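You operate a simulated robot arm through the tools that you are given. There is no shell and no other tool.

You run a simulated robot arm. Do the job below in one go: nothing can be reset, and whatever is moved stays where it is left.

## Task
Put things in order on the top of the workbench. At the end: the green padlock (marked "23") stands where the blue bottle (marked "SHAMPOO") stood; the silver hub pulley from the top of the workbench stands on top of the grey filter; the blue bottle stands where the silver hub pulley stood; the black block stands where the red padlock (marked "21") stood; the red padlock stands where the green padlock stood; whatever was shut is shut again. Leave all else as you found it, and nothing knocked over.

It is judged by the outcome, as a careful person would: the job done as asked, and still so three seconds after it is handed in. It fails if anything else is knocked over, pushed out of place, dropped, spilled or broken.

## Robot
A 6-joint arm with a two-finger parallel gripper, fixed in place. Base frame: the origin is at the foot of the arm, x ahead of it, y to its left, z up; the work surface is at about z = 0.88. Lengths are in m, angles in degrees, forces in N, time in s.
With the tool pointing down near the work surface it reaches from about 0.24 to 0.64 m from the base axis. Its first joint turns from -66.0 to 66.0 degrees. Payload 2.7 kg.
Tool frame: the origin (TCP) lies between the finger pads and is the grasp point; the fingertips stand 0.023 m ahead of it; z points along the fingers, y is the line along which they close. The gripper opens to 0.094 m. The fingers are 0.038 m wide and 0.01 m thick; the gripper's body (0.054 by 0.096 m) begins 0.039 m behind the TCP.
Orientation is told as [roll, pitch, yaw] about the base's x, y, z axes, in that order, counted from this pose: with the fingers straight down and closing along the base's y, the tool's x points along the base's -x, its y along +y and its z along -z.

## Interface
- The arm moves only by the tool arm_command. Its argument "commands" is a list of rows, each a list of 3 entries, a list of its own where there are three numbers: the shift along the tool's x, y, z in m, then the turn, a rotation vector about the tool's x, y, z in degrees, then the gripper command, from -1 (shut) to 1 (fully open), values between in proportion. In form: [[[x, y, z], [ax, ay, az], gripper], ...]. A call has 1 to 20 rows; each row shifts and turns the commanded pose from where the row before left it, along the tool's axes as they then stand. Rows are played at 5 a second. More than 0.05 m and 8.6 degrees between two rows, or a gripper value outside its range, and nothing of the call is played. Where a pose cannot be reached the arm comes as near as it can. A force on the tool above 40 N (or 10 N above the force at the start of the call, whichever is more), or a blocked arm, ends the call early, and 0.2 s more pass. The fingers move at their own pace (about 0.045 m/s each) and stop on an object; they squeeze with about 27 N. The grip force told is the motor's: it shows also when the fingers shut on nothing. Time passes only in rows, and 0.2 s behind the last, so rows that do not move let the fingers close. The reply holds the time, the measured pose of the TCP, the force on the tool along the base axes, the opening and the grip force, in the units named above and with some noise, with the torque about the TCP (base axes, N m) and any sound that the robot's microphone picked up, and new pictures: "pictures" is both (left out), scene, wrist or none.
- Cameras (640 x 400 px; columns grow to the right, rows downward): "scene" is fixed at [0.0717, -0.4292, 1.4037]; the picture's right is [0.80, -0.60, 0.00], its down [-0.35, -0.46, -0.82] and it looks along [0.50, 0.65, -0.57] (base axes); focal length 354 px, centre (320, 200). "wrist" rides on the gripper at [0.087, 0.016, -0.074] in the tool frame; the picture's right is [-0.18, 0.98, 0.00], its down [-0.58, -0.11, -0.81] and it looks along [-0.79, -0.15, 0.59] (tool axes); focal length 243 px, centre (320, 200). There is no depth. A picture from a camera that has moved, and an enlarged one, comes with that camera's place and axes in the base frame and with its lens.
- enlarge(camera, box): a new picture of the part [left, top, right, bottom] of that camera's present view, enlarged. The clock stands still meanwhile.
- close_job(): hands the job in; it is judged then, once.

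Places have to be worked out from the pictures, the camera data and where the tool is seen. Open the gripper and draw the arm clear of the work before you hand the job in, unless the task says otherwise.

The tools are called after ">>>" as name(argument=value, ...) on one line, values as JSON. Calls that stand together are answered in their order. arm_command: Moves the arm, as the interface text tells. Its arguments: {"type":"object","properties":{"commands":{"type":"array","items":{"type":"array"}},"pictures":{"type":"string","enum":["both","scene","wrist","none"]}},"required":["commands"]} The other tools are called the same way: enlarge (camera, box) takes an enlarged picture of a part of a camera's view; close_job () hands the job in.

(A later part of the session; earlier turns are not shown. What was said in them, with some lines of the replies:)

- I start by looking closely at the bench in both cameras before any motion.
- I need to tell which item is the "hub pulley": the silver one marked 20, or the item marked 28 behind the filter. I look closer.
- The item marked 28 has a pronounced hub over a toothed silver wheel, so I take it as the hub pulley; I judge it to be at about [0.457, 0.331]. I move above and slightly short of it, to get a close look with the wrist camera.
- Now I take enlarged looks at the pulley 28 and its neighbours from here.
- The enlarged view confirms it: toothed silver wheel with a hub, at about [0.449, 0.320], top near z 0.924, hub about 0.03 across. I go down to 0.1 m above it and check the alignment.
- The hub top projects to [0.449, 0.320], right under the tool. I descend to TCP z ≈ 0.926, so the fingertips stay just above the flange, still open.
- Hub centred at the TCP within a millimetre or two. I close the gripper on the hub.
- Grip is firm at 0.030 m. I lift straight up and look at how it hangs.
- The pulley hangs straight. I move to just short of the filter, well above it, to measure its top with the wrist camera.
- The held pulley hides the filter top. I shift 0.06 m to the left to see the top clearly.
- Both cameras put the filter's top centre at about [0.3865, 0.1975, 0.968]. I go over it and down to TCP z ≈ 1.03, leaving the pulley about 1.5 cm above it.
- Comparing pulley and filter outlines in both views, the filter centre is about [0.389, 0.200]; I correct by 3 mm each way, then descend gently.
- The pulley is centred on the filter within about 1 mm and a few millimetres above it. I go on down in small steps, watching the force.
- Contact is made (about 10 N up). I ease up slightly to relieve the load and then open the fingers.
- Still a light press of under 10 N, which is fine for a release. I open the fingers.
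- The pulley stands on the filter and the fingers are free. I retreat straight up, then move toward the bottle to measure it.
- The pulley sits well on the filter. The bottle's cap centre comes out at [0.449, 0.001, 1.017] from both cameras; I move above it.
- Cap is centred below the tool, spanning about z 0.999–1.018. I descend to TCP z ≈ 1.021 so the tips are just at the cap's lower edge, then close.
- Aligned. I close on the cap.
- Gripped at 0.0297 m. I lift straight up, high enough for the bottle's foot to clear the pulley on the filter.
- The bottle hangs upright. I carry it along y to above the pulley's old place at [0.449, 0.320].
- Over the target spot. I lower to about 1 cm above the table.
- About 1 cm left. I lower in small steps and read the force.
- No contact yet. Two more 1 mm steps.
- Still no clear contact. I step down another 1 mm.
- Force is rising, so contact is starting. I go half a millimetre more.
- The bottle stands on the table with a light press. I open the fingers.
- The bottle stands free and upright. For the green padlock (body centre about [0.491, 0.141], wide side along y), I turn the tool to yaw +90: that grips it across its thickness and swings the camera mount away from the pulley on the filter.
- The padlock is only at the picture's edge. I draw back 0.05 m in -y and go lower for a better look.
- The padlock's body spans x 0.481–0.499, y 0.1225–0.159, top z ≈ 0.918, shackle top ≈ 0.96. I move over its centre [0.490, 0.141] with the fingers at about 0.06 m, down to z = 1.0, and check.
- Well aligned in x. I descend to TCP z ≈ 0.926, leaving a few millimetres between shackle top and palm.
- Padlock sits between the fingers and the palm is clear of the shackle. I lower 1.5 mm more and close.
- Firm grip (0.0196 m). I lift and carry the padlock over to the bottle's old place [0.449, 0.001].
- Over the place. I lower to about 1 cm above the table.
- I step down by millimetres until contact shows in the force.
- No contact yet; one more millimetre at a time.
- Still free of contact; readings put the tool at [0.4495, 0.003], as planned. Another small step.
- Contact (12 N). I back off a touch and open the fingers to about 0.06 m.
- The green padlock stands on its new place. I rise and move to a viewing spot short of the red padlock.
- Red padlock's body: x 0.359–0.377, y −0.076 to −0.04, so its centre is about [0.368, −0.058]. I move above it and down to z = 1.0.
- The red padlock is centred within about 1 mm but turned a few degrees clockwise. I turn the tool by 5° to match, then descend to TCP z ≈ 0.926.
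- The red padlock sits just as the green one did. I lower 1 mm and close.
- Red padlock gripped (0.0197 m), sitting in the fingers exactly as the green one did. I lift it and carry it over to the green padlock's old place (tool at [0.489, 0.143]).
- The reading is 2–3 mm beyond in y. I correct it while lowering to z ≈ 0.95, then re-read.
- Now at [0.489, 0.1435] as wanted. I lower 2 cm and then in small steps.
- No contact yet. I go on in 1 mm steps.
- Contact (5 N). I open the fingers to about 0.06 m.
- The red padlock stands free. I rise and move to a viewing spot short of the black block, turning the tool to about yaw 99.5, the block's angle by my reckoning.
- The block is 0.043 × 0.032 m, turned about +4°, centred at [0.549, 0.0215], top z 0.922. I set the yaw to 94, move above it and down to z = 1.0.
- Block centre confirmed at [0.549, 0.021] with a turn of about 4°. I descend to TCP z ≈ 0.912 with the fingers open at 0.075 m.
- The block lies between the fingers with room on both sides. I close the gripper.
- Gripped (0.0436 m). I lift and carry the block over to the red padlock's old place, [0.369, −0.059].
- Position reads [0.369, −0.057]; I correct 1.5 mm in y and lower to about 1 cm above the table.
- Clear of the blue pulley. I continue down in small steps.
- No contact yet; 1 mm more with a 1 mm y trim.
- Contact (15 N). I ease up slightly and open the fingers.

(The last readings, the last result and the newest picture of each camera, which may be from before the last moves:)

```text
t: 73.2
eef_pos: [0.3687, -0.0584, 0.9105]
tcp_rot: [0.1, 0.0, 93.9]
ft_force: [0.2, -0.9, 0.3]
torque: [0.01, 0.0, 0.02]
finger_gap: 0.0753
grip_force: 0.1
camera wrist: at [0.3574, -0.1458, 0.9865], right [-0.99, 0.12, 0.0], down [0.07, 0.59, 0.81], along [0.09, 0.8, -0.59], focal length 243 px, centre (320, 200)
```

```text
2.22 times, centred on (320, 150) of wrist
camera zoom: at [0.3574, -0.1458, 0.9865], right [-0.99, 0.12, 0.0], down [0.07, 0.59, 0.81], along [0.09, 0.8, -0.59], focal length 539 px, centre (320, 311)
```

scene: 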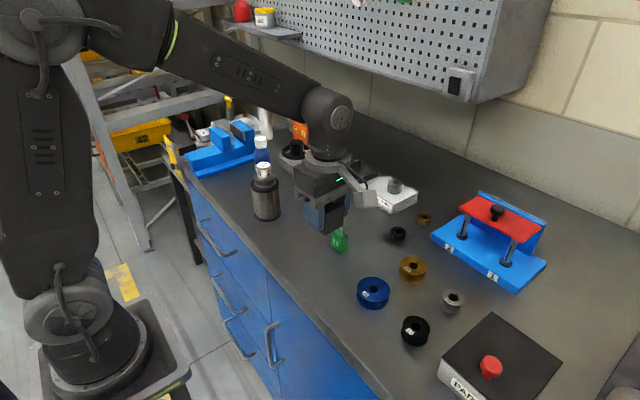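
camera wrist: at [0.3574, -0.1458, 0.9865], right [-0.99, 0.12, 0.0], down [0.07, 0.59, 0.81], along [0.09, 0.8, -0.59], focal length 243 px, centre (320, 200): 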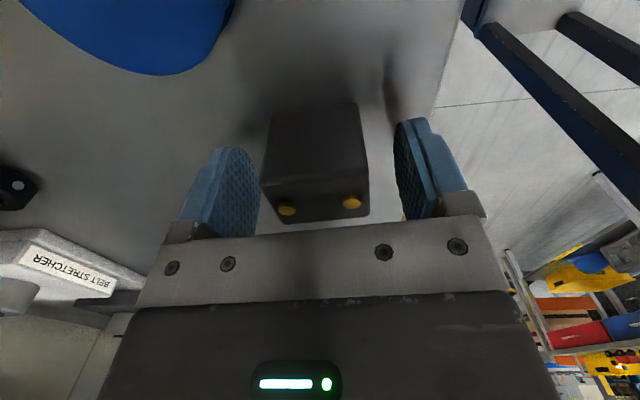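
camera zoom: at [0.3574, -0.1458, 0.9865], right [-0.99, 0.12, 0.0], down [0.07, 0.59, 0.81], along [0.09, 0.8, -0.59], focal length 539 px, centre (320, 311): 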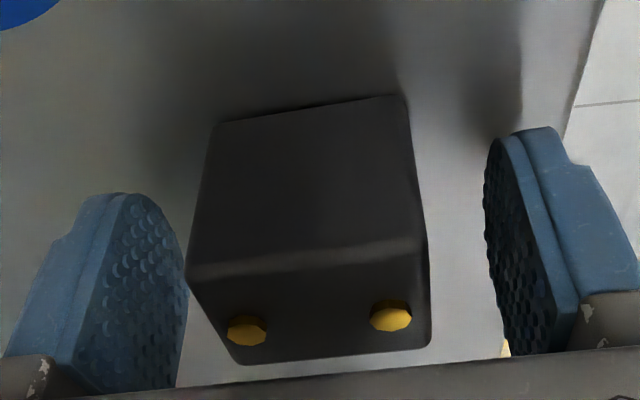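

The block stands free. I retreat straight up, high above the bench, and turn back toward the starting pose to check everything.

>>> arm_command(commands=[[[0, 0, -0.02], [0, 0, 0], 0.6], [[0, 0, -0.04], [0, 0, 0], 0.6], [[0, 0, -0.045], [0, 0, 0], 0.6], [[0, 0, -0.045], [0, 0, 0], 0.6], [[0, 0, -0.045], [0, 0, 0], 1], [[0, 0, -0.045], [0, 0, 0], 1], [[0, 0, -0.035], [0, 0, 0], 1], [[0, 0, 0], [0, 0, 8], 1], [[0, 0, 0], [0, 0, 8], 1], [[0, 0, 0], [0, 0, 8], 1], [[0, 0, 0], [0, 0, 8], 1], [[0, 0, 0], [0, 0, 8], 1], [[0, 0, 0], [0, 0, 8], 1], [[0, 0, 0], [0, 0, 8], 1], [[0, 0, 0], [0, 0, 8], 1], [[0, 0, 0], [0, 0, 8], 1], [[0, 0, 0], [0, 0, 8], 1], [[0, 0, 0], [0, 0, 8], 1], [[0, 0, 0], [0, 0, 6], 1], [[0, 0, 0], [0, 0, 0], 1]], pictures="both")

>>> enlarge(camera="scene", box=[180, 110, 420, 310])

>>> enlarge(camera="wrist", box=[180, 0, 500, 200])

```text
t: 77.4
eef_pos: [0.37, -0.0594, 1.1872]
tcp_rot: [0.0, 0.0, -0.2]
ft_force: [0.0, 0.0, -0.3]
torque: [-0.01, 0.02, 0.01]
finger_gap: 0.0941
grip_force: 0.0
camera wrist: at [0.2819, -0.0422, 1.2618], right [0.19, 0.98, 0.0], down [0.58, -0.11, 0.81], along [0.79, -0.15, -0.59], focal length 243 px, centre (320, 200)
```

scene: 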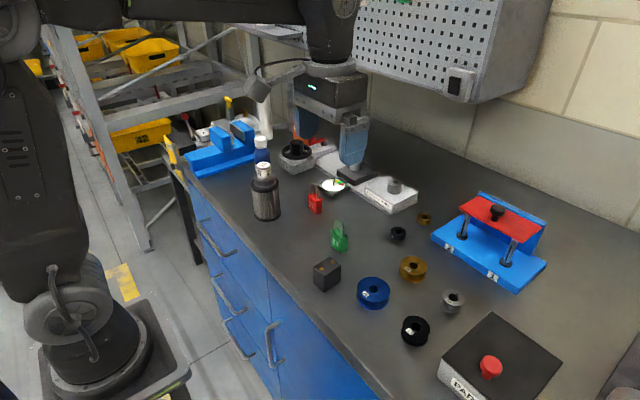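
wrist: 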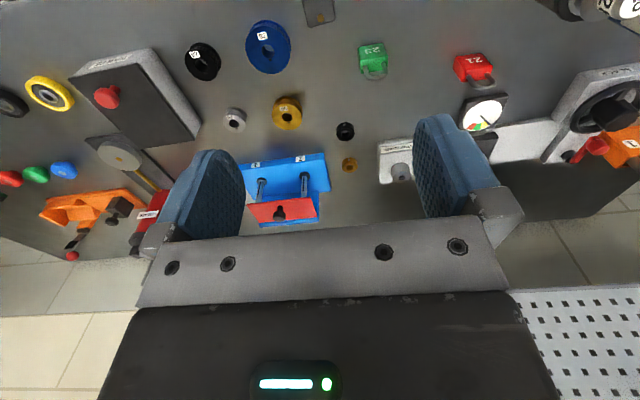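

```text
2.00 times, centred on (300, 210) of scene
camera zoom: at [0.0717, -0.4292, 1.4037], right [0.8, -0.6, 0.0], down [-0.35, -0.46, -0.82], along [0.5, 0.65, -0.57], focal length 708 px, centre (360, 180)
```

zoom: 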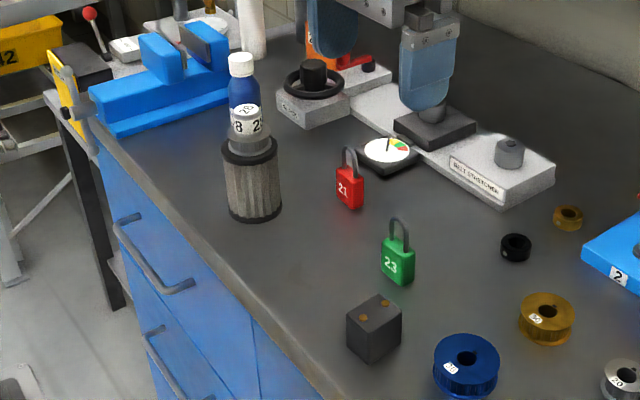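

```text
2.00 times, centred on (340, 100) of wrist
camera zoom: at [0.2819, -0.0422, 1.2618], right [0.19, 0.98, 0.0], down [0.58, -0.11, 0.81], along [0.79, -0.15, -0.59], focal length 485 px, centre (280, 400)
```

zoom: 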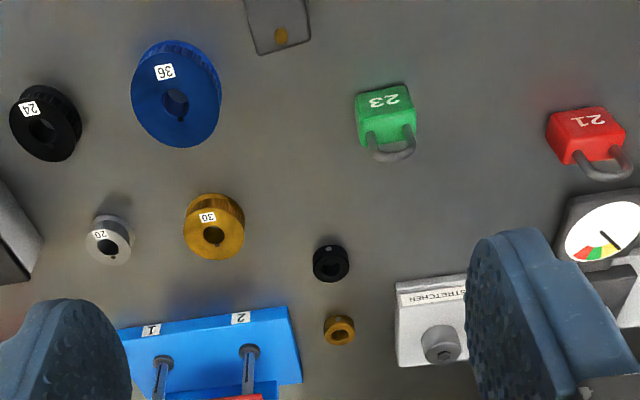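

All five items stand where asked, upright, and the other things look unmoved. One last close look at the pulley on the filter and the bottle behind it.

>>> enlarge(camera="scene", box=[230, 120, 330, 230])

>>> enlarge(camera="scene", box=[290, 200, 490, 350])

```text
3.64 times, centred on (280, 175) of scene
camera zoom: at [0.0717, -0.4292, 1.4037], right [0.8, -0.6, 0.0], down [-0.35, -0.46, -0.82], along [0.5, 0.65, -0.57], focal length 1288 px, centre (466, 291)
```

zoom: 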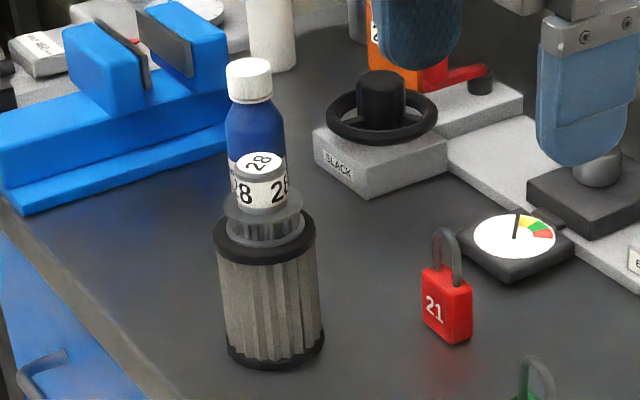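

```text
2.67 times, centred on (390, 275) of scene
camera zoom: at [0.0717, -0.4292, 1.4037], right [0.8, -0.6, 0.0], down [-0.35, -0.46, -0.82], along [0.5, 0.65, -0.57], focal length 945 px, centre (133, 0)
```

zoom: 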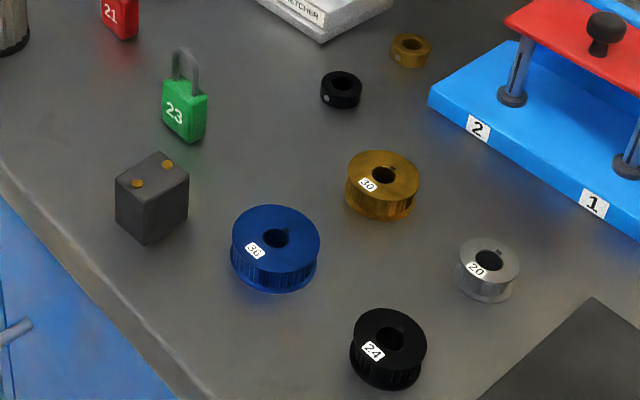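

The pulley rests squarely on the filter, the bottle, padlocks and block stand upright in their new places, nothing else has moved, and the gripper is open and clear. I hand the job in.

>>> close_job()

```text
The job is handed in.
```

The bench is in the order you asked for, and I've handed the job in. The last pictures showed everything upright and nothing else moved.

| Item | Now stands |
|---|---|
| Silver hub pulley | on top of the grey filter |
| Blue bottle ("SHAMPOO") | where the hub pulley stood |
| Green padlock ("23") | where the blue bottle stood |
| Red padlock ("21") | where the green padlock stood |
| Black block | where the red padlock stood |

By the pose readings and camera measurements, each item is within a few millimetres of its spot.

- **Which pulley:** there are two silver pulleys on the bench. I took the one marked "28" as the hub pulley, because it has a raised hub. The flat one marked "20" I left alone.
- **Closed things:** I opened nothing, so whatever was shut is still shut.
- **Arm:** the gripper is open and raised well above the bench.
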